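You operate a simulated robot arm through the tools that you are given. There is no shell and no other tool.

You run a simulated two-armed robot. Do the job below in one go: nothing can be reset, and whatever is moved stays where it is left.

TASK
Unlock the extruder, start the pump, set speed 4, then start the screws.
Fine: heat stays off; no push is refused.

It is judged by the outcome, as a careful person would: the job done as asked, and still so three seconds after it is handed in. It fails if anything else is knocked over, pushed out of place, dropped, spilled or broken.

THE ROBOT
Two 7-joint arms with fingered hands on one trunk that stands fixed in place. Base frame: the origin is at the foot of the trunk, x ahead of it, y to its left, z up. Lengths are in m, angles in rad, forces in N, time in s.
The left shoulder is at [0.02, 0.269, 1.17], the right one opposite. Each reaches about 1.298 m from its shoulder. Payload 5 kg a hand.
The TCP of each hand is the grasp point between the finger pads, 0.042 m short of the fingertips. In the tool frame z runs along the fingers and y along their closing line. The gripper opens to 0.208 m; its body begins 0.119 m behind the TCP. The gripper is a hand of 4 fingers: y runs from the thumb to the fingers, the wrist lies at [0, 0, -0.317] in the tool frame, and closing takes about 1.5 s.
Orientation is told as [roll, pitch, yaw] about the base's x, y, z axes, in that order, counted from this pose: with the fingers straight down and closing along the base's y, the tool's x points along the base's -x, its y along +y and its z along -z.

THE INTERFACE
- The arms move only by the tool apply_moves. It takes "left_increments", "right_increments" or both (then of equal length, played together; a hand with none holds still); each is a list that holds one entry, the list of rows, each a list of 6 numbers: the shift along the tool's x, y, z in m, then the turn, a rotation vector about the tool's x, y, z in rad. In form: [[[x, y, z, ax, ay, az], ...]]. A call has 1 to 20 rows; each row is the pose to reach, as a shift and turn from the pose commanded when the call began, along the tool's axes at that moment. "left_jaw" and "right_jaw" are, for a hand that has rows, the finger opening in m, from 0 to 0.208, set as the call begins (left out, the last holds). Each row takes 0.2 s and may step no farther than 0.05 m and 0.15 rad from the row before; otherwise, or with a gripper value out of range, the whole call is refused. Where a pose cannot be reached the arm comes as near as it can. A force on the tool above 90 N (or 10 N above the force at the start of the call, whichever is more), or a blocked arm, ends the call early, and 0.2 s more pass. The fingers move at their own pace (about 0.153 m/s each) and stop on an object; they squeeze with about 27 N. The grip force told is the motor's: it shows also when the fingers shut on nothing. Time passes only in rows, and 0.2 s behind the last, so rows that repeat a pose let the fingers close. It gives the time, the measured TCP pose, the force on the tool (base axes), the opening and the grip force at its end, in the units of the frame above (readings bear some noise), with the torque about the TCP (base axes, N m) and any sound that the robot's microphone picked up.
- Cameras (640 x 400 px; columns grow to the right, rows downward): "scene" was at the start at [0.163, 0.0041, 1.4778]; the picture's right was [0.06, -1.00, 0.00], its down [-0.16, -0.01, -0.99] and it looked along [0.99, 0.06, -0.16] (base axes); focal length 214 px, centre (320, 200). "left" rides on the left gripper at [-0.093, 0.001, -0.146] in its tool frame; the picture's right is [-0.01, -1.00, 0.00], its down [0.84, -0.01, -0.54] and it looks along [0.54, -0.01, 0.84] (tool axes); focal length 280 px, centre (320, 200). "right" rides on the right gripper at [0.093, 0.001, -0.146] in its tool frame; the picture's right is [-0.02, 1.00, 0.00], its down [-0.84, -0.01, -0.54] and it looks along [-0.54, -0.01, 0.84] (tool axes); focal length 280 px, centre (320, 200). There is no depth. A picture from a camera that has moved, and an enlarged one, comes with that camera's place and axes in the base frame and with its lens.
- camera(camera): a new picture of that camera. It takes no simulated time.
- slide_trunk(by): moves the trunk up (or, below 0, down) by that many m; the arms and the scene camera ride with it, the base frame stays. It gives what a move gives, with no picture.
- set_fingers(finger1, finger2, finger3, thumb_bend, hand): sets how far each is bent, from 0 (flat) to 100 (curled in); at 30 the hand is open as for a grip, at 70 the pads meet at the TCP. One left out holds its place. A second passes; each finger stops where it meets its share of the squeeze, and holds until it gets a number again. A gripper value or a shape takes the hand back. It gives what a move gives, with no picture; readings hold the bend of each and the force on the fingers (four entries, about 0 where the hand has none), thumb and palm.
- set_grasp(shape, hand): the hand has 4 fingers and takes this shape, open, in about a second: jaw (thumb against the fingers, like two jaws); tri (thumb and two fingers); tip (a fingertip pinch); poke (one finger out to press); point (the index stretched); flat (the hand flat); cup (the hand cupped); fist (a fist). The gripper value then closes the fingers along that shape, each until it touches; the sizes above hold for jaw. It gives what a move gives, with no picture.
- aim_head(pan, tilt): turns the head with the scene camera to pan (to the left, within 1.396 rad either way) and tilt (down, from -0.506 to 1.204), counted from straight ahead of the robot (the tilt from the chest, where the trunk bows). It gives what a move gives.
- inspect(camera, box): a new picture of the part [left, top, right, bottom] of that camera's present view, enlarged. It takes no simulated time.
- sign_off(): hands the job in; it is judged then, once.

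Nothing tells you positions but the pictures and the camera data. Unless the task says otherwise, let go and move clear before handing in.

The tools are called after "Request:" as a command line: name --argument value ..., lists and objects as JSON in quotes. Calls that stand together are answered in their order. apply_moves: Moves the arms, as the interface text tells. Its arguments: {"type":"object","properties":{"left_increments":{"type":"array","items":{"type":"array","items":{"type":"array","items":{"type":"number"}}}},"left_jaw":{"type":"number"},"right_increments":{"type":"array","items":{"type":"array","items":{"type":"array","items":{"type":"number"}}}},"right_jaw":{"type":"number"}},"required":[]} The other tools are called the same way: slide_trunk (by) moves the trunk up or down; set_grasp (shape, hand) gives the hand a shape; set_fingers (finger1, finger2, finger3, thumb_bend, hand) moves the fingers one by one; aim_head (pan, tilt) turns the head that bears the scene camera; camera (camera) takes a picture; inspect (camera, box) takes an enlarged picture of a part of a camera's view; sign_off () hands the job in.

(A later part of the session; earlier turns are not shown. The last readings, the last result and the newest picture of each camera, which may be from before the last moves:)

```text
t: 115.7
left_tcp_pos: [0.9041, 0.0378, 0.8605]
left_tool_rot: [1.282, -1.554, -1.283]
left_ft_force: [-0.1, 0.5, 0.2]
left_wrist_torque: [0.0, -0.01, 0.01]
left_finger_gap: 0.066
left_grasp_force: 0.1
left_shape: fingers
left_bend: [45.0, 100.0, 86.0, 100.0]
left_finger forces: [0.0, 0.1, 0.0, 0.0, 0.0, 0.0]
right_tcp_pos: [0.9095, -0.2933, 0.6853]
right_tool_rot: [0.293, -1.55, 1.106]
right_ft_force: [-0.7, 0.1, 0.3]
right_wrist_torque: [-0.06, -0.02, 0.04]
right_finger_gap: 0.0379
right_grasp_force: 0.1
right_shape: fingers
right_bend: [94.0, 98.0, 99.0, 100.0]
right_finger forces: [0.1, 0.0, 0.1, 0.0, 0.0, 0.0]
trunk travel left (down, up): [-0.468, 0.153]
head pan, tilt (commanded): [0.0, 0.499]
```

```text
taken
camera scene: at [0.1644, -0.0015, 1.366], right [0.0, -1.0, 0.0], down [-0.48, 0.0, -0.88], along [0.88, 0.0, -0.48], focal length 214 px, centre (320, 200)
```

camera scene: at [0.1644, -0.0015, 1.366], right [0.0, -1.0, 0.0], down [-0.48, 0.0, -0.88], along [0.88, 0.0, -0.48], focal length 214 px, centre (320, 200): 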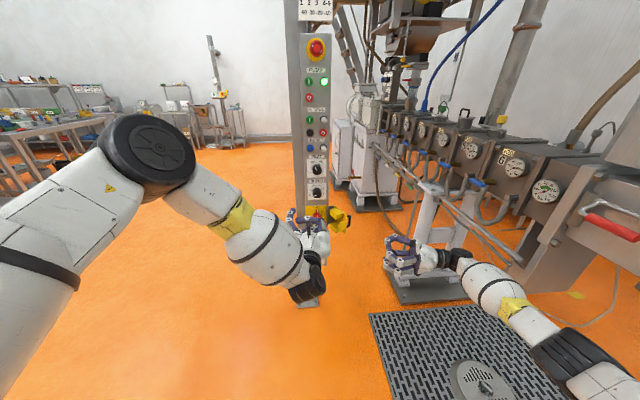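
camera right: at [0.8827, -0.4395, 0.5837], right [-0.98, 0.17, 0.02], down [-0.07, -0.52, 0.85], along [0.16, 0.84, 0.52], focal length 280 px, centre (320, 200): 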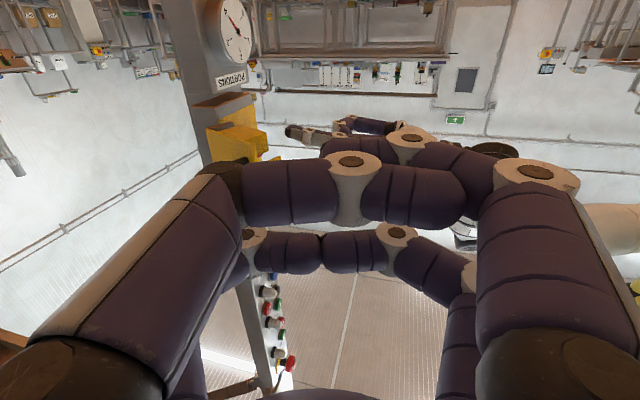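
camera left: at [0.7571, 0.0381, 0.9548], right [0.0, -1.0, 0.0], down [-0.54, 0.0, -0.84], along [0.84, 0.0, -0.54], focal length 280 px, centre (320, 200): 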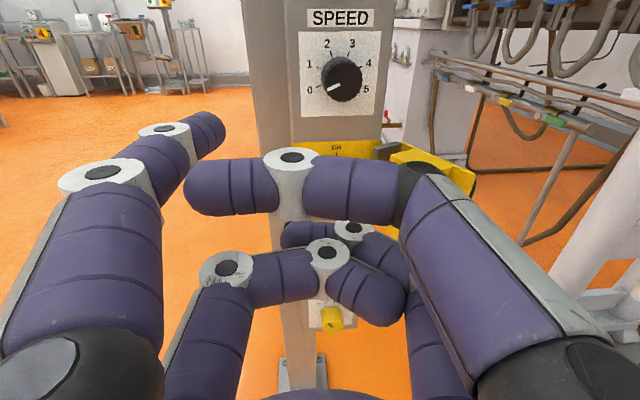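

The knob is dead ahead and the arm is level and free. I give the left hand the tip shape and roll it 45° counter-clockwise, ready for the first of two clockwise quarter turns.

Request:
set_grasp --hand "left" --shape "tip"

Request:
apply_moves --left_increments '[[[0, -0.008, 0, 0, 0, -0.131], [-0.002, -0.016, 0.01, 0, 0, -0.262], [-0.004, -0.025, 0.02, 0, 0, -0.393], [-0.006, -0.033, 0.03, 0, 0, -0.524], [-0.009, -0.042, 0.04, 0, 0, -0.655], [-0.012, -0.05, 0.05, 0, 0, -0.77], [-0.012, -0.05, 0.05, 0, 0, -0.77]]]' --left_jaw 0.085

Request:
camera --camera "left"

Request:
inspect --camera "scene" --box '[270, 150, 390, 230]'

```text
t: 116.6
left_tcp_pos: [0.9033, 0.0368, 0.8604]
left_tool_rot: [1.265, -1.554, -1.265]
left_ft_force: [-0.3, 0.1, -0.3]
left_wrist_torque: [-0.02, -0.01, -0.04]
left_finger_gap: 0.2077
left_grasp_force: 0.0
left_shape: tip
left_bend: [30.0, 30.0, 30.0, 30.0]
left_finger forces: [0.1, 0.0, 0.1, 0.1, 0.0, 0.0]
right_tcp_pos: [0.9092, -0.2923, 0.6849]
right_tool_rot: [0.293, -1.55, 1.102]
right_ft_force: [-0.7, 0.7, -0.6]
right_wrist_torque: [0.01, 0.04, -0.01]
right_finger_gap: 0.0375
right_grasp_force: 0.0
right_shape: fingers
right_bend: [94.0, 98.0, 99.0, 100.0]
right_finger forces: [0.1, 0.1, 0.0, 0.0, 0.0, 0.0]
trunk travel left (down, up): [-0.468, 0.153]
head pan, tilt (commanded): [0.0, 0.499]
```

```text
t: 118.2
left_tcp_pos: [0.9534, -0.0133, 0.8719]
left_tool_rot: [-1.563, -0.816, 1.563]
left_ft_force: [0.5, -0.7, 0.5]
left_wrist_torque: [0.02, 0.02, -0.01]
left_finger_gap: 0.0858
left_grasp_force: 0.0
left_shape: tip
left_bend: [73.0, 73.0, 73.0, 70.0]
left_finger forces: [0.0, 0.1, 0.0, 0.0, 0.1, 0.0]
right_tcp_pos: [0.9089, -0.2933, 0.6846]
right_tool_rot: [0.3, -1.55, 1.097]
right_ft_force: [-0.1, 0.4, 0.7]
right_wrist_torque: [0.08, 0.04, 0.01]
right_finger_gap: 0.0381
right_grasp_force: 0.0
right_shape: fingers
right_bend: [94.0, 98.0, 99.0, 100.0]
right_finger forces: [0.0, 0.0, 0.0, 0.1, 0.1, 0.0]
trunk travel left (down, up): [-0.468, 0.153]
head pan, tilt (commanded): [0.0, 0.499]
```

```text
taken
camera left: at [0.8072, 0.0517, 0.9401], right [0.0, -0.72, 0.7], down [-0.54, -0.59, -0.6], along [0.84, -0.38, -0.39], focal length 280 px, centre (320, 200)
```

left: 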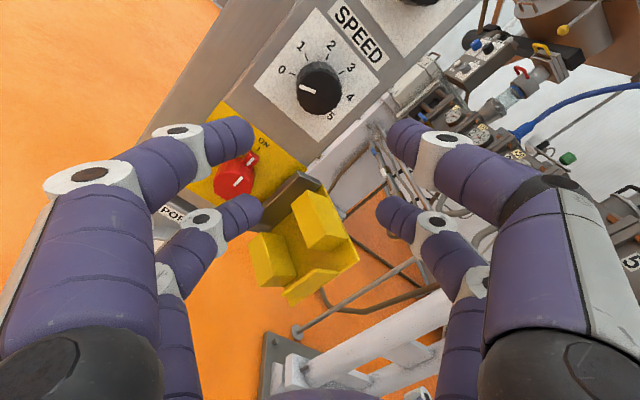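

```text
5.00 times, centred on (330, 190) of scene
camera zoom: at [0.1646, -0.0015, 1.3659], right [0.0, -1.0, 0.0], down [-0.48, 0.0, -0.88], along [0.88, 0.0, -0.48], focal length 1072 px, centre (270, 250)
```

zoom: 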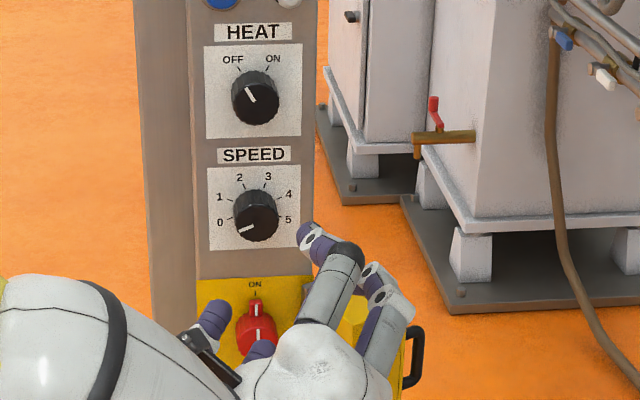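

The knob lies midway between the index and thumb tips. I move forward so the tips straddle it.

Request:
apply_moves --left_increments '[[[0, 0, 0.03, 0, 0, 0], [0, 0, 0.06, 0, 0, 0], [0, 0, 0.08, 0, 0, 0], [0, 0, 0.08, 0, 0, 0]]]'

Request:
camera --camera "left"

Request:
inspect --camera "scene" --box '[280, 160, 380, 230]'

```text
t: 119.2
left_tcp_pos: [1.0321, -0.0154, 0.8708]
left_tool_rot: [-1.564, -0.817, 1.565]
left_ft_force: [0.9, -0.3, 1.3]
left_wrist_torque: [0.0, -0.01, -0.01]
left_finger_gap: 0.0854
left_grasp_force: 0.0
left_shape: tip
left_bend: [73.0, 73.0, 73.0, 70.0]
left_finger forces: [0.0, 0.0, 0.1, 0.0, 0.1, 0.1]
right_tcp_pos: [0.9087, -0.2932, 0.6838]
right_tool_rot: [0.298, -1.549, 1.1]
right_ft_force: [-0.2, -0.1, -0.4]
right_wrist_torque: [0.0, 0.0, 0.02]
right_finger_gap: 0.038
right_grasp_force: 0.0
right_shape: fingers
right_bend: [94.0, 98.0, 99.0, 100.0]
right_finger forces: [0.0, 0.0, 0.1, 0.0, 0.1, 0.1]
trunk travel left (down, up): [-0.468, 0.153]
head pan, tilt (commanded): [0.0, 0.499]
```

```text
taken
camera left: at [0.8865, 0.052, 0.9395], right [0.0, -0.72, 0.7], down [-0.54, -0.59, -0.6], along [0.84, -0.38, -0.39], focal length 280 px, centre (320, 200)
```

left: 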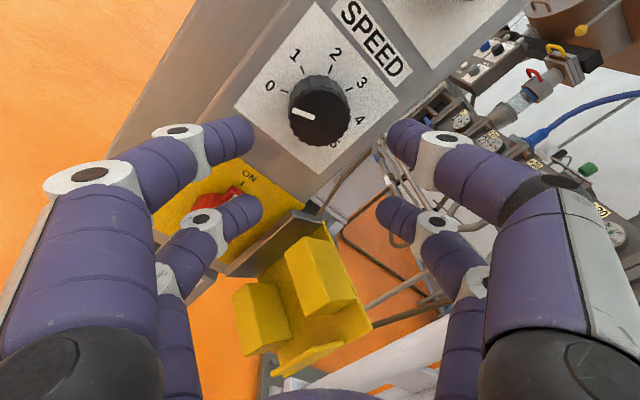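

```text
5.71 times, centred on (330, 195) of scene
camera zoom: at [0.1646, -0.0014, 1.3659], right [0.0, -1.0, 0.0], down [-0.48, 0.0, -0.88], along [0.88, 0.0, -0.48], focal length 1226 px, centre (263, 229)
```

zoom: 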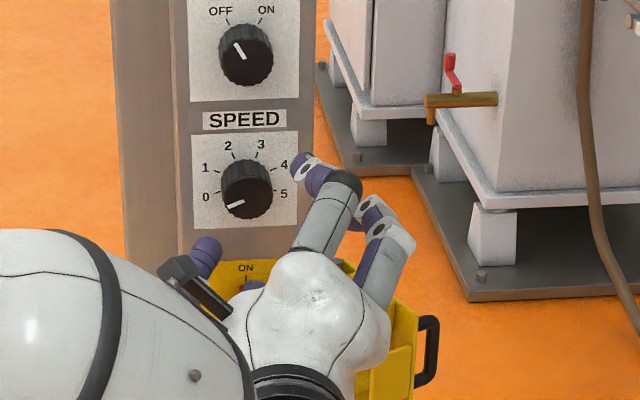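

Request:
inspect --camera "left" --box '[220, 40, 420, 190]'

```text
2.67 times, centred on (320, 115) of left
camera zoom: at [0.8865, 0.052, 0.9395], right [0.0, -0.72, 0.7], down [-0.54, -0.59, -0.6], along [0.84, -0.38, -0.39], focal length 748 px, centre (320, 427)
```

zoom: 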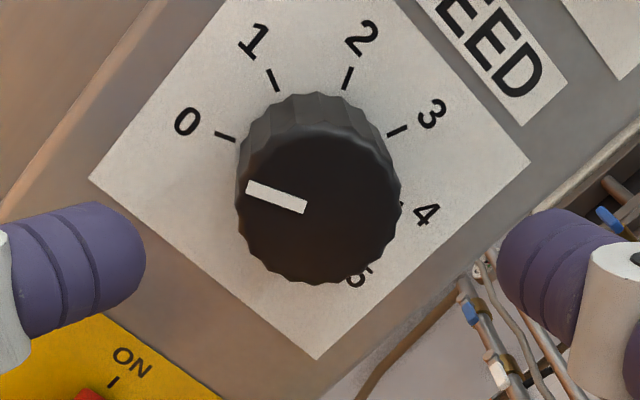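

The knob is centred between index and thumb. I advance the last two centimetres and close on it.

Request:
apply_moves --left_increments '[[[0, 0, 0.012, 0, 0, 0], [0, 0, 0.022, 0, 0, 0], [0, 0, 0.022, 0, 0, 0]]]'

Request:
apply_moves --left_increments '[[[0, 0, 0, 0, 0, 0], [0, 0, 0, 0, 0, 0], [0, 0, 0, 0, 0, 0], [0, 0, 0, 0, 0, 0], [0, 0, 0, 0, 0, 0]]]' --left_jaw 0.0

Request:
camera --camera "left"

Request:
inspect --camera "scene" --box '[280, 160, 380, 230]'

```text
t: 120.0
left_tcp_pos: [1.0553, -0.0129, 0.8698]
left_tool_rot: [-1.563, -0.816, 1.565]
left_ft_force: [-0.1, -0.1, -0.5]
left_wrist_torque: [-0.01, -0.01, 0.02]
left_finger_gap: 0.0854
left_grasp_force: 0.0
left_shape: tip
left_bend: [73.0, 73.0, 73.0, 70.0]
left_finger forces: [0.0, 0.0, 0.1, 0.0, 0.0, 0.0]
right_tcp_pos: [0.9099, -0.2938, 0.6847]
right_tool_rot: [0.293, -1.55, 1.103]
right_ft_force: [-0.1, -0.9, 0.2]
right_wrist_torque: [0.02, 0.03, 0.0]
right_finger_gap: 0.038
right_grasp_force: 0.1
right_shape: fingers
right_bend: [94.0, 98.0, 99.0, 100.0]
right_finger forces: [0.0, 0.1, 0.0, 0.0, 0.1, 0.1]
trunk travel left (down, up): [-0.468, 0.153]
head pan, tilt (commanded): [0.0, 0.499]
```

```text
t: 121.2
left_tcp_pos: [1.0556, -0.0139, 0.8696]
left_tool_rot: [-1.565, -0.817, 1.563]
left_ft_force: [4.5, -1.9, -1.0]
left_wrist_torque: [0.0, 0.11, -0.12]
left_finger_gap: 0.0175
left_grasp_force: 27.0
left_shape: tip
left_bend: [73.0, 70.0, 70.0, 70.0]
left_finger forces: [22.5, 0.0, 0.0, 0.0, 23.6, 0.0]
right_tcp_pos: [0.91, -0.294, 0.6858]
right_tool_rot: [0.304, -1.551, 1.09]
right_ft_force: [-0.2, 0.1, -0.5]
right_wrist_torque: [-0.02, -0.01, 0.0]
right_finger_gap: 0.0378
right_grasp_force: 0.1
right_shape: fingers
right_bend: [94.0, 98.0, 99.0, 100.0]
right_finger forces: [0.1, 0.0, 0.1, 0.0, 0.0, 0.1]
trunk travel left (down, up): [-0.468, 0.153]
head pan, tilt (commanded): [0.0, 0.499]
```

```text
taken
camera left: at [0.909, 0.0522, 0.9382], right [0.0, -0.72, 0.7], down [-0.54, -0.59, -0.6], along [0.84, -0.38, -0.39], focal length 280 px, centre (320, 200)
```

left: 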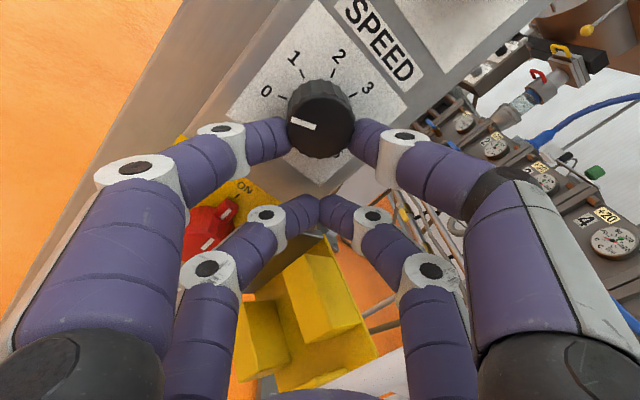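

```text
5.71 times, centred on (330, 195) of scene
camera zoom: at [0.1648, -0.0015, 1.3658], right [0.0, -1.0, 0.0], down [-0.48, 0.0, -0.88], along [0.88, 0.0, -0.48], focal length 1226 px, centre (263, 229)
```

zoom: 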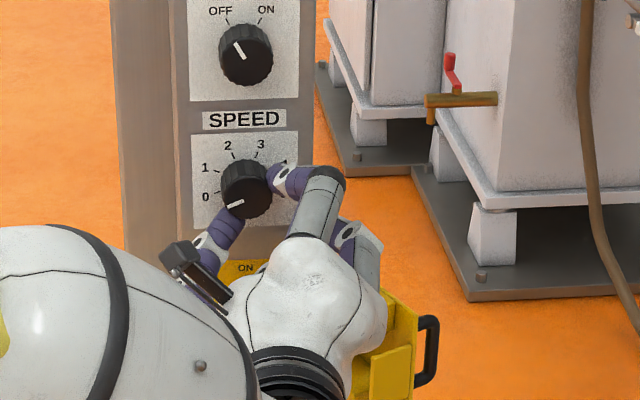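

The knob is gripped, but the chord sits about a centimetre off its centre. I reopen, shift toward the centre, and grip again.

Request:
apply_moves --left_increments '[[[0, 0, 0, 0, 0, 0], [0, 0, 0, 0, 0, 0], [0, 0, 0, 0, 0, 0], [-0.005, 0, 0, 0, 0, 0], [-0.011, 0, 0, 0, 0, 0], [-0.011, 0, 0, 0, 0, 0]]]' --left_jaw 0.085

Request:
apply_moves --left_increments '[[[0, 0, 0, 0, 0, 0], [0, 0, 0, 0, 0, 0], [0, 0, 0, 0, 0, 0], [0, 0, 0, 0, 0, 0], [0, 0, 0, 0, 0, 0]]]' --left_jaw 0.0

Request:
camera --camera "left"

Request:
inspect --camera "left" --box '[220, 40, 420, 190]'

```text
t: 122.6
left_tcp_pos: [1.0549, -0.0063, 0.8791]
left_tool_rot: [-1.563, -0.816, 1.563]
left_ft_force: [0.8, -0.4, -0.7]
left_wrist_torque: [-0.01, -0.01, 0.0]
left_finger_gap: 0.0846
left_grasp_force: 0.1
left_shape: tip
left_bend: [73.0, 73.0, 73.0, 70.0]
left_finger forces: [0.0, 0.1, 0.0, 0.1, 0.1, 0.0]
right_tcp_pos: [0.9103, -0.2944, 0.6838]
right_tool_rot: [0.295, -1.55, 1.1]
right_ft_force: [-0.4, 0.0, 0.7]
right_wrist_torque: [0.01, -0.02, 0.01]
right_finger_gap: 0.038
right_grasp_force: 0.0
right_shape: fingers
right_bend: [94.0, 98.0, 99.0, 100.0]
right_finger forces: [0.0, 0.0, 0.0, 0.0, 0.0, 0.0]
trunk travel left (down, up): [-0.468, 0.153]
head pan, tilt (commanded): [0.0, 0.499]
```

```text
t: 123.8
left_tcp_pos: [1.0548, -0.0058, 0.8779]
left_tool_rot: [-1.564, -0.816, 1.565]
left_ft_force: [3.5, 0.9, 1.2]
left_wrist_torque: [0.05, 0.11, -0.04]
left_finger_gap: 0.0196
left_grasp_force: 27.1
left_shape: tip
left_bend: [73.0, 70.0, 70.0, 70.0]
left_finger forces: [23.1, 0.0, 0.1, 0.0, 23.6, 0.0]
right_tcp_pos: [0.9092, -0.2935, 0.6843]
right_tool_rot: [0.298, -1.55, 1.096]
right_ft_force: [-0.4, 0.8, -0.1]
right_wrist_torque: [0.0, 0.03, 0.01]
right_finger_gap: 0.0378
right_grasp_force: 0.0
right_shape: fingers
right_bend: [94.0, 98.0, 99.0, 100.0]
right_finger forces: [0.1, 0.0, 0.0, 0.0, 0.1, 0.0]
trunk travel left (down, up): [-0.468, 0.153]
head pan, tilt (commanded): [0.0, 0.499]
```

```text
taken
camera left: at [0.9094, 0.0601, 0.947], right [0.0, -0.72, 0.7], down [-0.54, -0.59, -0.6], along [0.84, -0.38, -0.39], focal length 280 px, centre (320, 200)
```

left: 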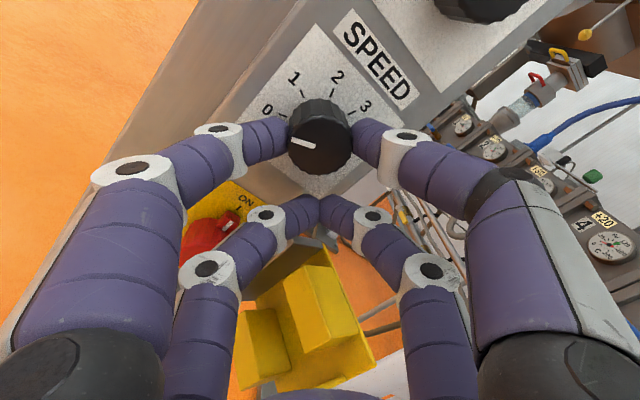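

```text
2.67 times, centred on (320, 115) of left
camera zoom: at [0.9094, 0.0601, 0.947], right [0.0, -0.72, 0.7], down [-0.54, -0.59, -0.6], along [0.84, -0.38, -0.39], focal length 748 px, centre (320, 427)
```

zoom: 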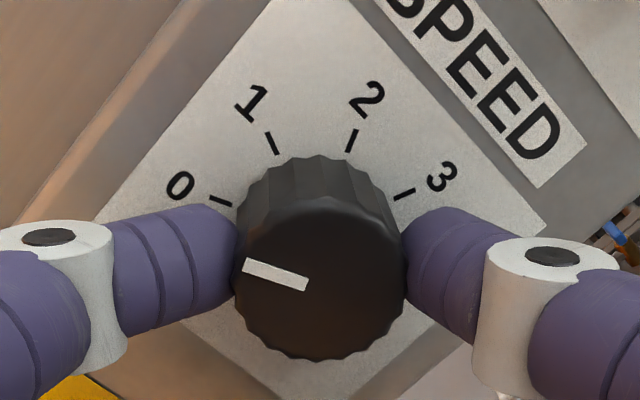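

Now the index and thumb hold the knob across its middle with about 23 N each. I turn it clockwise about its own axis, the first 44°, and check.

Request:
apply_moves --left_increments '[[[-0.0002, 0.0033, 0, 0, 0, 0.128], [-0.0008, 0.0065, 0, 0, 0, 0.256], [-0.0019, 0.0097, 0, 0, 0, 0.384], [-0.0033, 0.0126, 0, 0, 0, 0.512], [-0.0051, 0.0154, 0, 0, 0, 0.64], [-0.0072, 0.0179, 0, 0, 0, 0.768], [-0.0072, 0.0179, 0, 0, 0, 0.768]]]'

Request:
camera --camera "left"

Request:
inspect --camera "left" --box '[220, 40, 420, 190]'

```text
t: 125.4
left_tcp_pos: [1.0547, 0.0136, 0.8705]
left_tool_rot: [1.096, -1.556, -1.091]
left_ft_force: [12.8, 2.3, 3.6]
left_wrist_torque: [-0.08, 0.39, 0.37]
left_finger_gap: 0.0192
left_grasp_force: 27.0
left_shape: tip
left_bend: [73.0, 70.0, 70.0, 70.0]
left_finger forces: [24.3, 0.1, 0.1, 0.0, 22.8, 0.0]
right_tcp_pos: [0.9108, -0.2925, 0.6841]
right_tool_rot: [0.306, -1.55, 1.089]
right_ft_force: [1.0, 0.2, -0.4]
right_wrist_torque: [0.01, -0.01, 0.01]
right_finger_gap: 0.0376
right_grasp_force: 0.1
right_shape: fingers
right_bend: [94.0, 98.0, 99.0, 100.0]
right_finger forces: [0.0, 0.1, 0.0, 0.0, 0.0, 0.1]
trunk travel left (down, up): [-0.468, 0.153]
head pan, tilt (commanded): [0.0, 0.499]
```

```text
taken
camera left: at [0.9093, 0.0132, 0.9659], right [0.0, -1.0, 0.0], down [-0.54, 0.0, -0.84], along [0.84, 0.0, -0.54], focal length 280 px, centre (320, 200)
```

left: 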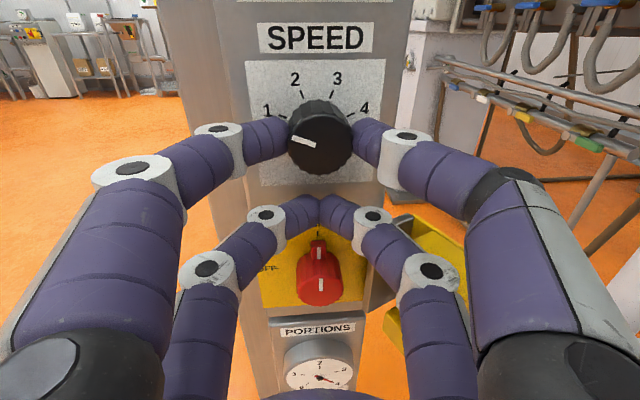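

```text
2.67 times, centred on (320, 115) of left
camera zoom: at [0.9093, 0.0132, 0.9659], right [0.0, -1.0, 0.0], down [-0.54, 0.0, -0.84], along [0.84, 0.0, -0.54], focal length 748 px, centre (320, 427)
```

zoom: 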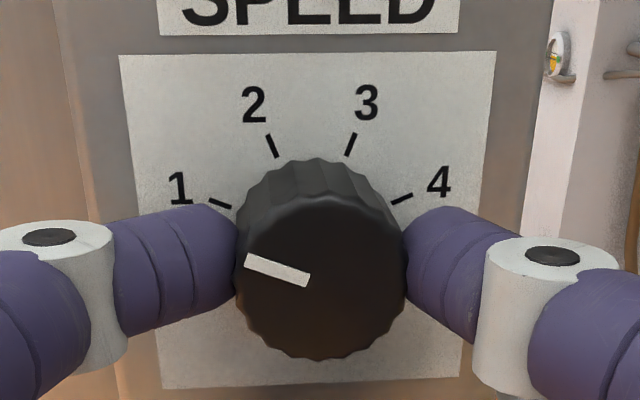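

The knob turns with the hand and now points at 1. I continue another 44°.

Request:
apply_moves --left_increments '[[[-0.0002, 0.0033, 0, 0, 0, 0.128], [-0.0008, 0.0065, 0, 0, 0, 0.256], [-0.0019, 0.0097, 0, 0, 0, 0.384], [-0.0033, 0.0126, 0, 0, 0, 0.512], [-0.0051, 0.0154, 0, 0, 0, 0.64], [-0.0072, 0.0179, 0, 0, 0, 0.768], [-0.0072, 0.0179, 0, 0, 0, 0.768]]]'

Request:
camera --camera "left"

Request:
inspect --camera "left" --box '[220, 40, 420, 190]'

```text
t: 127.0
left_tcp_pos: [1.0548, 0.0296, 0.8792]
left_tool_rot: [1.551, -0.788, -1.548]
left_ft_force: [1.0, 19.1, -11.4]
left_wrist_torque: [-0.17, 0.36, 0.65]
left_finger_gap: 0.0191
left_grasp_force: 26.9
left_shape: tip
left_bend: [73.0, 70.0, 70.0, 70.0]
left_finger forces: [24.4, 0.0, 0.0, 0.0, 20.3, 0.1]
left hand out of reach, approached as far as the arm can: row 6, 7
right_tcp_pos: [0.9108, -0.2928, 0.6841]
right_tool_rot: [0.31, -1.548, 1.088]
right_ft_force: [0.1, -0.1, 0.3]
right_wrist_torque: [-0.01, -0.03, -0.02]
right_finger_gap: 0.0377
right_grasp_force: 0.1
right_shape: fingers
right_bend: [94.0, 98.0, 99.0, 100.0]
right_finger forces: [0.0, 0.0, 0.1, 0.0, 0.0, 0.0]
trunk travel left (down, up): [-0.468, 0.153]
head pan, tilt (commanded): [0.0, 0.499]
```

```text
taken
camera left: at [0.9105, -0.0359, 0.9494], right [0.0, -0.72, -0.69], down [-0.55, 0.58, -0.6], along [0.83, 0.38, -0.4], focal length 280 px, centre (320, 200)
```

left: 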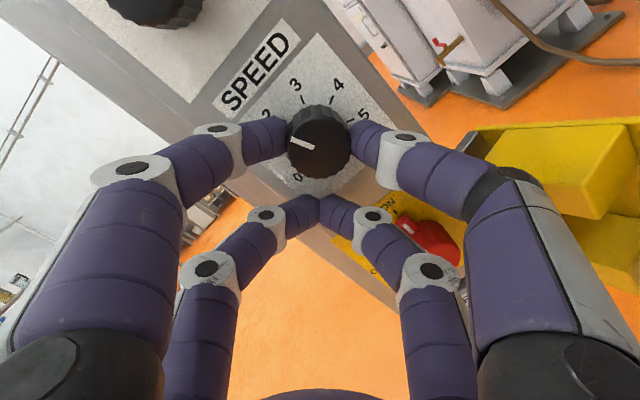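

```text
2.67 times, centred on (320, 115) of left
camera zoom: at [0.9105, -0.0359, 0.9494], right [0.0, -0.72, -0.69], down [-0.55, 0.58, -0.6], along [0.83, 0.38, -0.4], focal length 748 px, centre (320, 427)
```

zoom: 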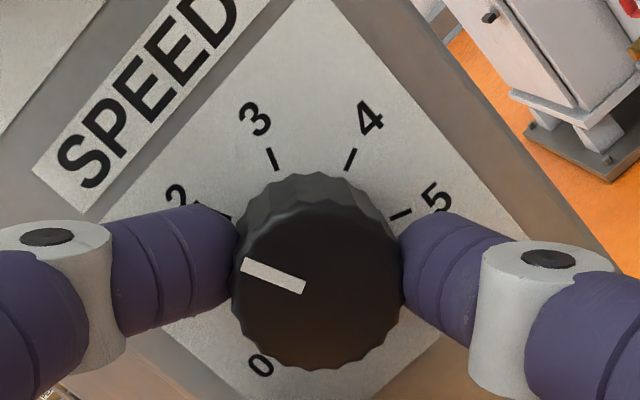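

The pointer is at 2. I open the fingers, back off slightly, and roll the hand back for the second grip.

Request:
apply_moves --left_increments '[[[0, 0, 0, 0, 0, 0], [0, 0, 0, 0, 0, 0], [0, 0, 0, 0, 0, 0], [0, 0, -0.015, 0, 0, 0], [0, 0, -0.03, 0, 0, 0], [0, 0, -0.03, 0, 0, 0]]]' --left_jaw 0.085

Request:
apply_moves --left_increments '[[[-0.0002, -0.0033, 0, 0, 0, -0.128], [-0.0008, -0.0065, 0, 0, 0, -0.256], [-0.0019, -0.0097, 0, 0, 0, -0.384], [-0.0033, -0.0126, 0, 0, 0, -0.512], [-0.0051, -0.0154, 0, 0, 0, -0.64], [-0.0072, -0.0179, 0, 0, 0, -0.768], [-0.0097, -0.0201, 0, 0, 0, -0.896], [-0.0124, -0.022, 0, 0, 0, -1.024], [-0.0153, -0.0236, 0, 0, 0, -1.152], [-0.0184, -0.0247, 0, 0, 0, -1.28], [-0.0216, -0.0255, 0, 0, 0, -1.408], [-0.0247, -0.0258, 0, 0, 0, -1.53], [-0.0247, -0.0258, 0, 0, 0, -1.53]]]'

Request:
inspect --camera "left" --box '[200, 30, 440, 190]'

Request:
inspect --camera "scene" --box '[290, 150, 350, 195]'

```text
t: 128.4
left_tcp_pos: [1.0245, 0.0261, 0.8821]
left_tool_rot: [1.558, -0.79, -1.559]
left_ft_force: [-0.4, 0.1, -0.7]
left_wrist_torque: [0.0, 0.0, 0.0]
left_finger_gap: 0.0845
left_grasp_force: 0.1
left_shape: tip
left_bend: [73.0, 73.0, 73.0, 70.0]
left_finger forces: [0.0, 0.0, 0.0, 0.0, 0.0, 0.0]
right_tcp_pos: [0.9084, -0.2942, 0.6854]
right_tool_rot: [0.297, -1.55, 1.099]
right_ft_force: [-0.1, 0.1, -0.2]
right_wrist_torque: [0.0, 0.01, -0.03]
right_finger_gap: 0.0378
right_grasp_force: 0.1
right_shape: fingers
right_bend: [94.0, 98.0, 99.0, 100.0]
right_finger forces: [0.0, 0.0, 0.0, 0.0, 0.0, 0.0]
trunk travel left (down, up): [-0.468, 0.153]
head pan, tilt (commanded): [0.0, 0.499]
```

```text
t: 131.2
left_tcp_pos: [1.0245, -0.0067, 0.8814]
left_tool_rot: [-1.565, -0.82, 1.564]
left_ft_force: [0.7, 0.4, 0.8]
left_wrist_torque: [0.01, 0.0, 0.05]
left_finger_gap: 0.0847
left_grasp_force: 0.1
left_shape: tip
left_bend: [73.0, 73.0, 73.0, 70.0]
left_finger forces: [0.0, 0.1, 0.0, 0.0, 0.0, 0.0]
right_tcp_pos: [0.9076, -0.2941, 0.6839]
right_tool_rot: [0.296, -1.549, 1.099]
right_ft_force: [0.7, -0.4, -0.3]
right_wrist_torque: [-0.02, 0.02, -0.02]
right_finger_gap: 0.0378
right_grasp_force: 0.0
right_shape: fingers
right_bend: [94.0, 98.0, 99.0, 100.0]
right_finger forces: [0.1, 0.0, 0.0, 0.0, 0.0, 0.0]
trunk travel left (down, up): [-0.468, 0.153]
head pan, tilt (commanded): [0.0, 0.499]
```

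```text
2.50 times, centred on (320, 110) of left
camera zoom: at [0.8786, 0.0581, 0.9497], right [0.0, -0.72, 0.69], down [-0.54, -0.58, -0.61], along [0.84, -0.37, -0.39], focal length 701 px, centre (320, 425)
```

zoom: 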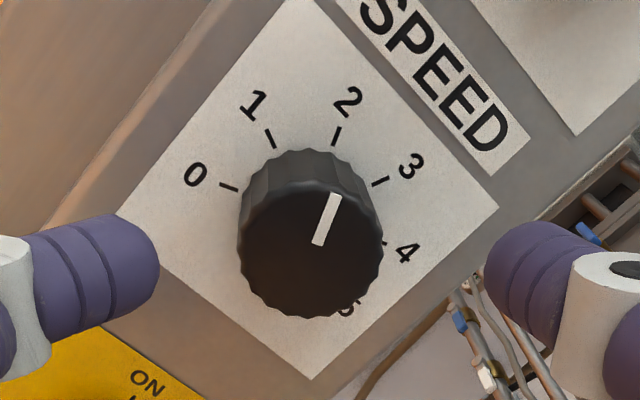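

```text
8.89 times, centred on (320, 172) of scene
camera zoom: at [0.1645, -0.0014, 1.3659], right [0.0, -1.0, 0.0], down [-0.48, 0.0, -0.88], along [0.88, 0.0, -0.48], focal length 1906 px, centre (320, 444)
```

zoom: 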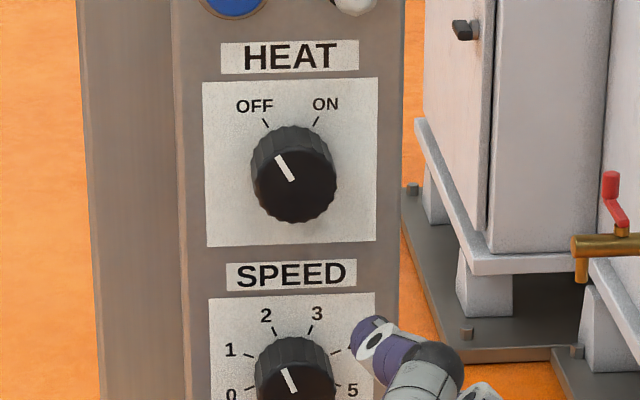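

The pointer is at 2. I centre slightly, move in and grip again.

Request:
apply_moves --left_increments '[[[0.004, 0.0015, 0.0, 0, 0, 0], [0.004, 0.0015, 0.015, 0, 0, 0], [0.004, 0.0015, 0.03, 0, 0, 0], [0.004, 0.0015, 0.03, 0, 0, 0]]]'

Request:
apply_moves --left_increments '[[[0, 0, 0, 0, 0, 0], [0, 0, 0, 0, 0, 0], [0, 0, 0, 0, 0, 0], [0, 0, 0, 0, 0, 0], [0, 0, 0, 0, 0, 0]]]' --left_jaw 0.0

Request:
inspect --camera "left" --box '[200, 30, 440, 190]'

```text
t: 132.2
left_tcp_pos: [1.0534, -0.0109, 0.8768]
left_tool_rot: [-1.564, -0.821, 1.564]
left_ft_force: [-0.8, 0.5, -0.6]
left_wrist_torque: [0.01, -0.04, 0.01]
left_finger_gap: 0.0848
left_grasp_force: 0.1
left_shape: tip
left_bend: [73.0, 73.0, 73.0, 70.0]
left_finger forces: [0.1, 0.0, 0.1, 0.1, 0.0, 0.0]
right_tcp_pos: [0.9089, -0.293, 0.6842]
right_tool_rot: [0.301, -1.549, 1.096]
right_ft_force: [0.7, 0.4, -1.5]
right_wrist_torque: [0.02, 0.01, 0.02]
right_finger_gap: 0.0379
right_grasp_force: 0.1
right_shape: fingers
right_bend: [94.0, 98.0, 99.0, 100.0]
right_finger forces: [0.0, 0.0, 0.1, 0.0, 0.0, 0.1]
trunk travel left (down, up): [-0.468, 0.153]
head pan, tilt (commanded): [0.0, 0.499]
```

```text
t: 133.4
left_tcp_pos: [1.0537, -0.0115, 0.8768]
left_tool_rot: [-1.565, -0.821, 1.564]
left_ft_force: [4.4, -2.0, -0.1]
left_wrist_torque: [-0.01, 0.11, -0.08]
left_finger_gap: 0.0177
left_grasp_force: 26.6
left_shape: tip
left_bend: [73.0, 70.0, 70.0, 70.0]
left_finger forces: [22.8, 0.0, 0.1, 0.0, 24.2, 0.1]
right_tcp_pos: [0.9099, -0.2929, 0.6843]
right_tool_rot: [0.306, -1.549, 1.092]
right_ft_force: [0.1, 0.3, -0.7]
right_wrist_torque: [-0.01, -0.02, 0.01]
right_finger_gap: 0.0375
right_grasp_force: 0.1
right_shape: fingers
right_bend: [94.0, 98.0, 99.0, 100.0]
right_finger forces: [0.0, 0.0, 0.1, 0.0, 0.1, 0.0]
trunk travel left (down, up): [-0.468, 0.153]
head pan, tilt (commanded): [0.0, 0.499]
```

```text
2.50 times, centred on (320, 110) of left
camera zoom: at [0.9081, 0.055, 0.9457], right [0.0, -0.72, 0.69], down [-0.54, -0.58, -0.61], along [0.84, -0.37, -0.39], focal length 701 px, centre (320, 425)
```

zoom: 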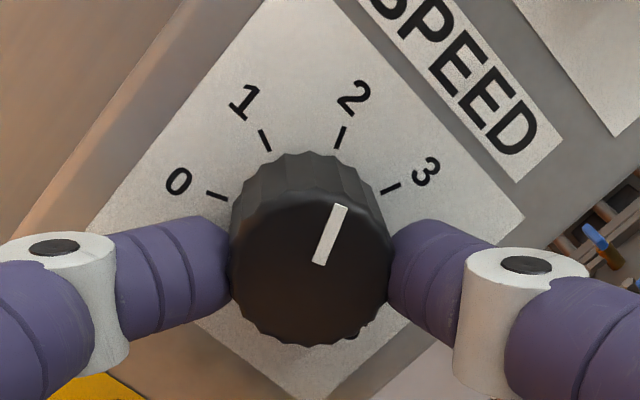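

The grip chord is off-centre again, so I reopen, shift back by 7 mm, and grip.

Request:
apply_moves --left_increments '[[[0, 0, 0, 0, 0, 0], [0, 0, 0, 0, 0, 0], [0, 0, 0, 0, 0, 0], [-0.004, 0.0, 0, 0, 0, 0], [-0.008, 0.0, 0, 0, 0, 0], [-0.008, 0.0, 0, 0, 0, 0]]]' --left_jaw 0.085

Request:
apply_moves --left_increments '[[[0, 0, 0, 0, 0, 0], [0, 0, 0, 0, 0, 0], [0, 0, 0, 0, 0, 0], [0, 0, 0, 0, 0, 0], [0, 0, 0, 0, 0, 0]]]' --left_jaw 0.0

Request:
inspect --camera "left" --box '[200, 30, 440, 190]'

```text
t: 134.8
left_tcp_pos: [1.0528, -0.0031, 0.8829]
left_tool_rot: [-1.564, -0.821, 1.565]
left_ft_force: [-0.2, -0.4, -0.3]
left_wrist_torque: [0.03, -0.04, -0.01]
left_finger_gap: 0.0845
left_grasp_force: 0.0
left_shape: tip
left_bend: [73.0, 73.0, 73.0, 70.0]
left_finger forces: [0.0, 0.0, 0.0, 0.0, 0.0, 0.1]
right_tcp_pos: [0.9093, -0.2945, 0.6837]
right_tool_rot: [0.292, -1.548, 1.101]
right_ft_force: [0.2, 0.4, -0.4]
right_wrist_torque: [-0.02, 0.01, 0.0]
right_finger_gap: 0.0379
right_grasp_force: 0.0
right_shape: fingers
right_bend: [94.0, 98.0, 99.0, 100.0]
right_finger forces: [0.0, 0.1, 0.0, 0.0, 0.0, 0.1]
trunk travel left (down, up): [-0.468, 0.153]
head pan, tilt (commanded): [0.0, 0.499]
```

```text
t: 136.0
left_tcp_pos: [1.0537, -0.0034, 0.8836]
left_tool_rot: [-1.565, -0.822, 1.565]
left_ft_force: [4.5, -0.6, 1.0]
left_wrist_torque: [0.01, 0.06, -0.07]
left_finger_gap: 0.0167
left_grasp_force: 27.4
left_shape: tip
left_bend: [73.0, 70.0, 70.0, 70.0]
left_finger forces: [22.8, 0.1, 0.0, 0.0, 23.4, 0.1]
right_tcp_pos: [0.9084, -0.2943, 0.6846]
right_tool_rot: [0.298, -1.55, 1.097]
right_ft_force: [-0.4, 0.3, 0.5]
right_wrist_torque: [0.02, 0.01, -0.01]
right_finger_gap: 0.0379
right_grasp_force: 0.0
right_shape: fingers
right_bend: [94.0, 98.0, 99.0, 100.0]
right_finger forces: [0.0, 0.0, 0.1, 0.0, 0.0, 0.0]
trunk travel left (down, up): [-0.468, 0.153]
head pan, tilt (commanded): [0.0, 0.499]
```

```text
2.50 times, centred on (320, 110) of left
camera zoom: at [0.9065, 0.0618, 0.9521], right [0.0, -0.72, 0.69], down [-0.54, -0.58, -0.61], along [0.84, -0.37, -0.39], focal length 701 px, centre (320, 425)
```

zoom: 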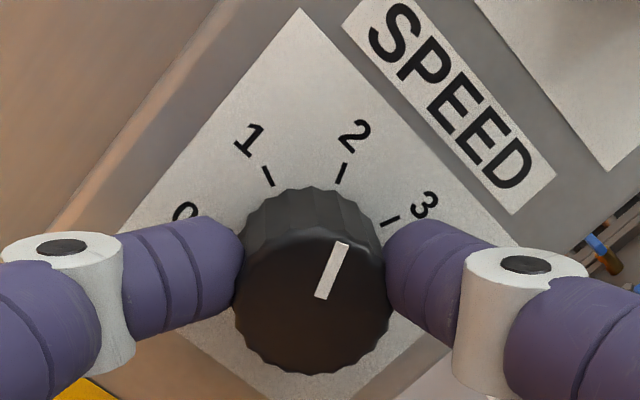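

The fingers hold the knob evenly at mid-depth. I turn clockwise again by 44° and check.

Request:
apply_moves --left_increments '[[[0, 0.0027, 0, 0, 0, 0.128], [-0.0004, 0.0054, 0, 0, 0, 0.256], [-0.0012, 0.0081, 0, 0, 0, 0.384], [-0.0023, 0.0107, 0, 0, 0, 0.512], [-0.0037, 0.013, 0, 0, 0, 0.64], [-0.0053, 0.0152, 0, 0, 0, 0.768], [-0.0053, 0.0152, 0, 0, 0, 0.768]]]'

Request:
inspect --camera "left" --box '[200, 30, 440, 190]'

```text
t: 137.6
left_tcp_pos: [1.0537, 0.0102, 0.8758]
left_tool_rot: [1.344, -1.551, -1.342]
left_ft_force: [-7.9, 8.0, -2.4]
left_wrist_torque: [-0.2, -0.06, 0.53]
left_finger_gap: 0.0167
left_grasp_force: 27.2
left_shape: tip
left_bend: [73.0, 70.0, 70.0, 70.0]
left_finger forces: [31.0, 0.0, 0.0, 0.0, 22.1, 0.1]
right_tcp_pos: [0.9095, -0.2944, 0.6838]
right_tool_rot: [0.281, -1.551, 1.115]
right_ft_force: [0.0, 0.2, 0.6]
right_wrist_torque: [0.03, 0.0, 0.04]
right_finger_gap: 0.0379
right_grasp_force: 0.1
right_shape: fingers
right_bend: [94.0, 98.0, 99.0, 100.0]
right_finger forces: [0.0, 0.1, 0.0, 0.0, 0.0, 0.1]
trunk travel left (down, up): [-0.468, 0.153]
head pan, tilt (commanded): [0.0, 0.499]
```

```text
2.50 times, centred on (320, 110) of left
camera zoom: at [0.9078, 0.0107, 0.9709], right [0.0, -1.0, -0.01], down [-0.54, 0.01, -0.84], along [0.84, 0.0, -0.54], focal length 701 px, centre (320, 425)
```

zoom: 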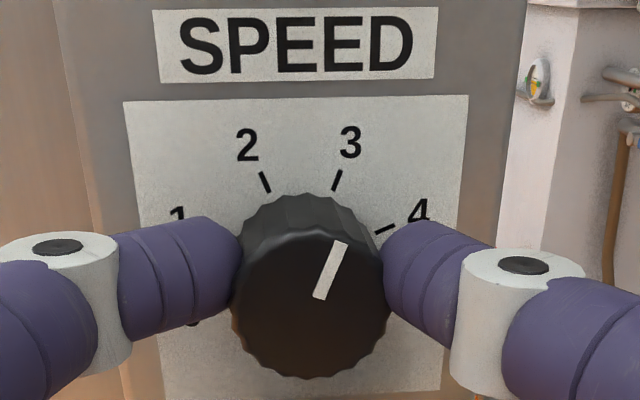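

The pointer is at 3. One more 44° step to 4.

Request:
apply_moves --left_increments '[[[0, 0.0027, 0, 0, 0, 0.128], [-0.0004, 0.0054, 0, 0, 0, 0.256], [-0.0012, 0.0081, 0, 0, 0, 0.384], [-0.0023, 0.0107, 0, 0, 0, 0.512], [-0.0037, 0.013, 0, 0, 0, 0.64], [-0.0053, 0.0152, 0, 0, 0, 0.76], [-0.0053, 0.0152, 0, 0, 0, 0.76]]]'

Request:
inspect --camera "left" --box '[200, 30, 440, 190]'

Request:
inspect --camera "scene" --box '[290, 165, 350, 210]'

```text
t: 139.2
left_tcp_pos: [1.0546, 0.0261, 0.881]
left_tool_rot: [1.557, -0.79, -1.553]
left_ft_force: [-11.0, 8.6, -11.7]
left_wrist_torque: [-0.03, 0.23, 0.14]
left_finger_gap: 0.017
left_grasp_force: 27.0
left_shape: tip
left_bend: [73.0, 70.0, 70.0, 70.0]
left_finger forces: [24.7, 0.0, 0.0, 0.1, 26.1, 0.0]
right_tcp_pos: [0.9104, -0.2926, 0.6842]
right_tool_rot: [0.298, -1.548, 1.097]
right_ft_force: [0.8, 0.5, 0.4]
right_wrist_torque: [0.0, 0.01, -0.03]
right_finger_gap: 0.0379
right_grasp_force: 0.0
right_shape: fingers
right_bend: [94.0, 98.0, 99.0, 100.0]
right_finger forces: [0.1, 0.0, 0.0, 0.0, 0.0, 0.1]
trunk travel left (down, up): [-0.468, 0.153]
head pan, tilt (commanded): [0.0, 0.499]
```

```text
2.50 times, centred on (320, 110) of left
camera zoom: at [0.9089, -0.0392, 0.951], right [0.0, -0.72, -0.69], down [-0.55, 0.58, -0.6], along [0.84, 0.38, -0.4], focal length 701 px, centre (320, 425)
```

zoom: 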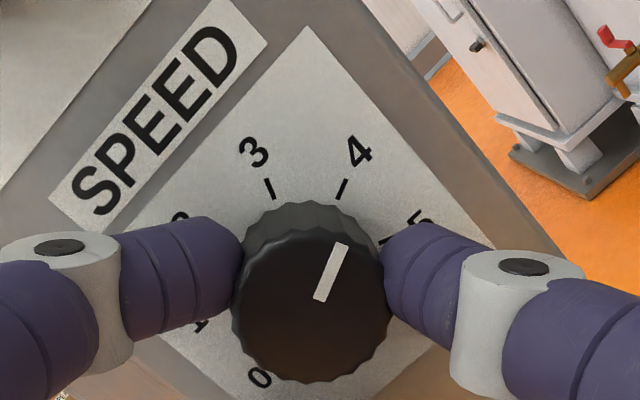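

```text
8.89 times, centred on (320, 188) of scene
camera zoom: at [0.1648, -0.0009, 1.3657], right [0.0, -1.0, 0.0], down [-0.48, 0.0, -0.88], along [0.88, 0.0, -0.48], focal length 1906 px, centre (320, 311)
```

zoom: 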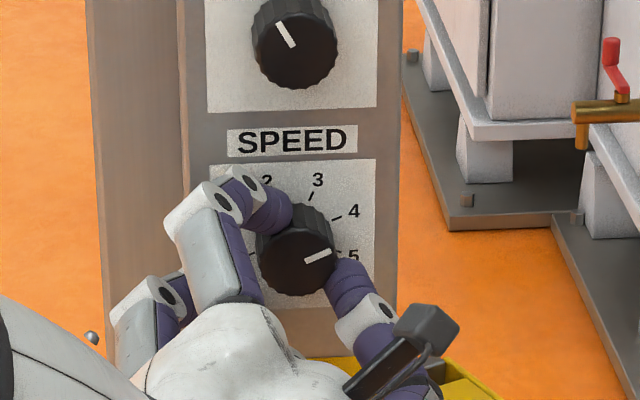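

The pointer reads about 4. I release the knob, back away, and check the setting with a clear view.

Request:
apply_moves --left_increments '[[[0, 0, 0, 0, 0, 0], [0, 0, 0, 0, 0, 0], [0, 0, 0, 0, 0, 0], [0, 0, -0.02, 0, 0, 0], [0, 0, -0.05, 0, 0, 0], [0, 0, -0.08, 0, 0, 0], [0, 0, -0.1, 0, 0, 0], [0, 0, -0.1, 0, 0, 0]]]' --left_jaw 0.1

Request:
inspect --camera "left" --box '[200, 20, 440, 170]'

Request:
inspect --camera "scene" --box '[290, 165, 350, 210]'

```text
t: 141.0
left_tcp_pos: [0.9535, 0.0248, 0.8839]
left_tool_rot: [1.566, -0.791, -1.567]
left_ft_force: [0.5, -0.6, -0.1]
left_wrist_torque: [-0.01, 0.04, -0.01]
left_finger_gap: 0.0998
left_grasp_force: 0.0
left_shape: tip
left_bend: [73.0, 73.0, 73.0, 70.0]
left_finger forces: [0.0, 0.0, 0.0, 0.0, 0.0, 0.1]
right_tcp_pos: [0.909, -0.2944, 0.685]
right_tool_rot: [0.29, -1.549, 1.106]
right_ft_force: [0.2, 0.5, -0.5]
right_wrist_torque: [-0.03, 0.0, -0.03]
right_finger_gap: 0.0378
right_grasp_force: 0.0
right_shape: fingers
right_bend: [94.0, 98.0, 99.0, 100.0]
right_finger forces: [0.0, 0.0, 0.1, 0.0, 0.0, 0.1]
trunk travel left (down, up): [-0.468, 0.153]
head pan, tilt (commanded): [0.0, 0.499]
```

```text
2.67 times, centred on (320, 95) of left
camera zoom: at [0.8073, -0.0385, 0.9524], right [0.0, -0.72, -0.69], down [-0.54, 0.58, -0.61], along [0.84, 0.37, -0.39], focal length 748 px, centre (320, 480)
```

zoom: 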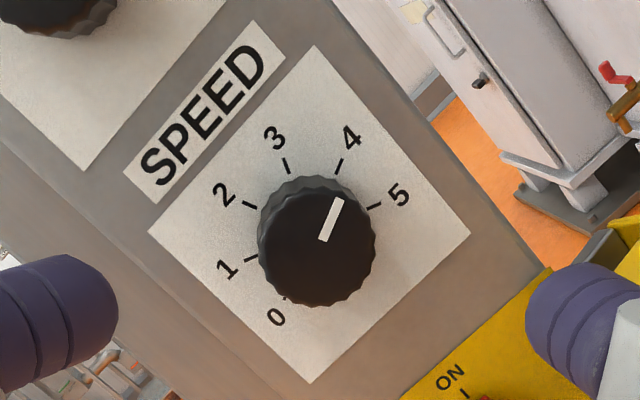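

```text
8.89 times, centred on (320, 188) of scene
camera zoom: at [0.1643, -0.0014, 1.3659], right [0.0, -1.0, 0.0], down [-0.48, 0.0, -0.88], along [0.88, 0.0, -0.48], focal length 1906 px, centre (320, 311)
```

zoom: 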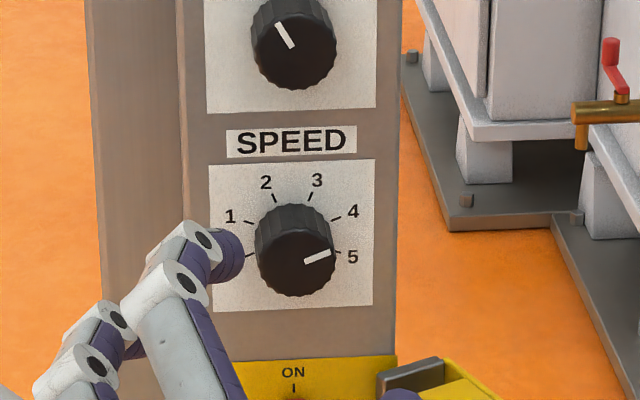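

Request:
inspect --camera "left" --box '[270, 40, 370, 140]'

Request:
inspect --camera "scene" --box '[305, 180, 333, 200]'

```text
4.00 times, centred on (320, 90) of left
camera zoom: at [0.8073, -0.0385, 0.9524], right [0.0, -0.72, -0.69], down [-0.54, 0.58, -0.61], along [0.84, 0.37, -0.39], focal length 1122 px, centre (320, 640)
```

zoom: 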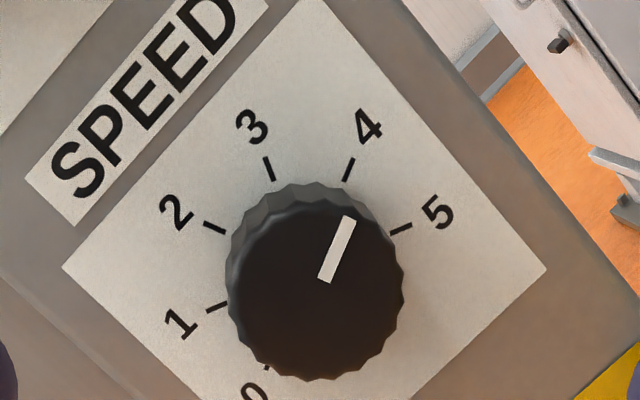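

```text
16.00 times, centred on (319, 190) of scene
camera zoom: at [0.1643, -0.0014, 1.3659], right [0.0, -1.0, 0.0], down [-0.48, 0.0, -0.88], along [0.88, 0.0, -0.48], focal length 3432 px, centre (336, 360)
```

zoom: 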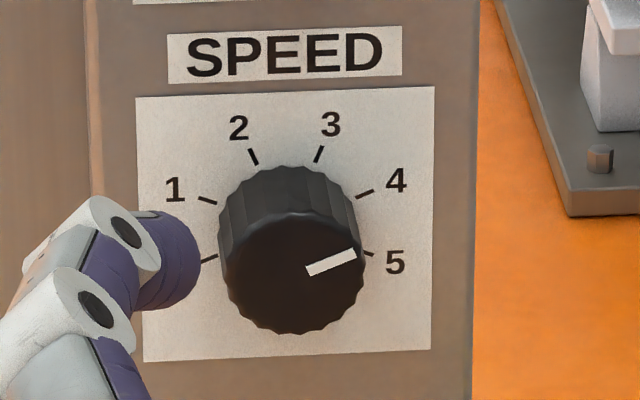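

The pointer is parallel with the "4" tick in both views, so speed is at 4. Next I shape the left index for pressing, roll the hand upright and raise it to the SCREWS green button at about (1.10, 0.042, 1.233).

Request:
set_fingers --hand "left" --finger1 45 --finger2 100 --finger3 100 --thumb_bend 100

Request:
apply_moves --left_increments '[[[-0.0333, 0.0223, -0.004, 0, 0, -0.0975], [-0.0666, 0.0446, -0.0075, 0, 0, -0.195], [-0.0999, 0.0669, -0.0113, 0, 0, -0.2925], [-0.1332, 0.0892, -0.015, 0, 0, -0.39], [-0.1664, 0.1115, -0.0188, 0, 0, -0.4875], [-0.1997, 0.1338, -0.0225, 0, 0, -0.585], [-0.233, 0.1561, -0.0263, 0, 0, -0.6825], [-0.2663, 0.1784, -0.03, 0, 0, -0.785], [-0.2663, 0.1784, -0.03, 0, 0, -0.785]]]'

Request:
camera --camera "left"

Request:
inspect --camera "scene" --box '[280, 60, 360, 220]'

```text
t: 142.0
left_tcp_pos: [0.9531, 0.0241, 0.8839]
left_tool_rot: [1.565, -0.792, -1.567]
left_ft_force: [-0.9, 0.9, -0.7]
left_wrist_torque: [-0.01, 0.01, -0.03]
left_finger_gap: 0.0659
left_grasp_force: 0.0
left_shape: fingers
left_bend: [45.0, 87.0, 87.0, 100.0]
left_finger forces: [0.0, 0.1, 0.0, 0.1, 0.0, 0.0]
right_tcp_pos: [0.9099, -0.2937, 0.685]
right_tool_rot: [0.293, -1.551, 1.104]
right_ft_force: [-0.8, -0.5, 0.0]
right_wrist_torque: [-0.03, -0.02, 0.01]
right_finger_gap: 0.0377
right_grasp_force: 0.0
right_shape: fingers
right_bend: [94.0, 98.0, 99.0, 100.0]
right_finger forces: [0.1, 0.1, 0.0, 0.0, 0.0, 0.0]
trunk travel left (down, up): [-0.468, 0.153]
head pan, tilt (commanded): [0.0, 0.499]
```

```text
t: 144.0
left_tcp_pos: [0.9266, -0.0364, 1.1957]
left_tool_rot: [-0.941, -1.561, 0.942]
left_ft_force: [0.9, -0.2, -0.1]
left_wrist_torque: [0.02, -0.01, 0.01]
left_finger_gap: 0.0656
left_grasp_force: 0.0
left_shape: fingers
left_bend: [45.0, 98.0, 99.0, 100.0]
left_finger forces: [0.0, 0.0, 0.0, 0.0, 0.1, 0.1]
right_tcp_pos: [0.9089, -0.2922, 0.6848]
right_tool_rot: [0.299, -1.549, 1.096]
right_ft_force: [0.2, 0.0, -1.5]
right_wrist_torque: [0.02, 0.01, -0.04]
right_finger_gap: 0.0378
right_grasp_force: 0.2
right_shape: fingers
right_bend: [94.0, 98.0, 99.0, 100.0]
right_finger forces: [0.0, 0.1, 0.0, 0.0, 0.0, 0.0]
trunk travel left (down, up): [-0.468, 0.153]
head pan, tilt (commanded): [0.0, 0.499]
```

```text
taken
camera left: at [0.7804, -0.0343, 1.2907], right [0.0, -1.0, 0.02], down [-0.54, -0.02, -0.84], along [0.84, -0.01, -0.54], focal length 280 px, centre (320, 200)
```

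left: 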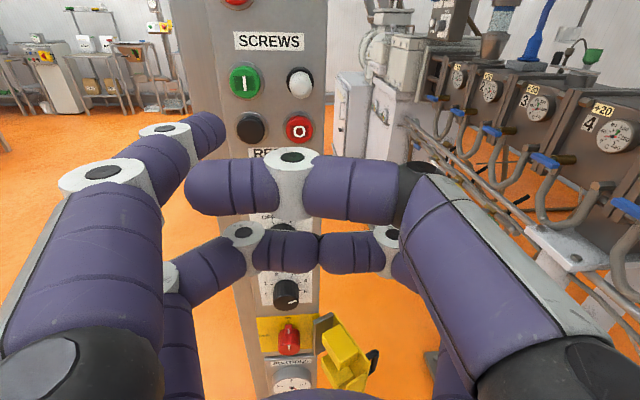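

```text
2.50 times, centred on (320, 140) of scene
camera zoom: at [0.1645, -0.0015, 1.3658], right [0.0, -1.0, 0.0], down [-0.48, 0.0, -0.88], along [0.88, 0.0, -0.48], focal length 536 px, centre (320, 350)
```

zoom: 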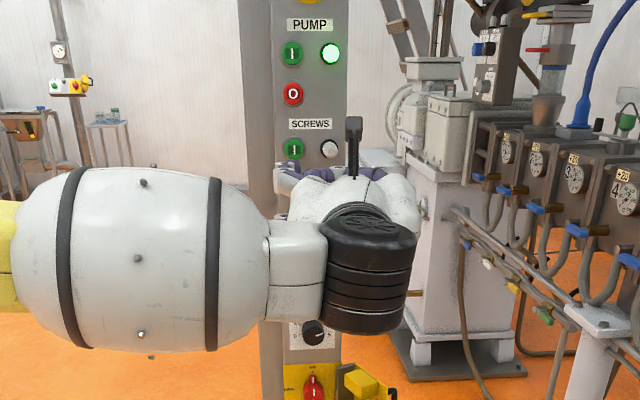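

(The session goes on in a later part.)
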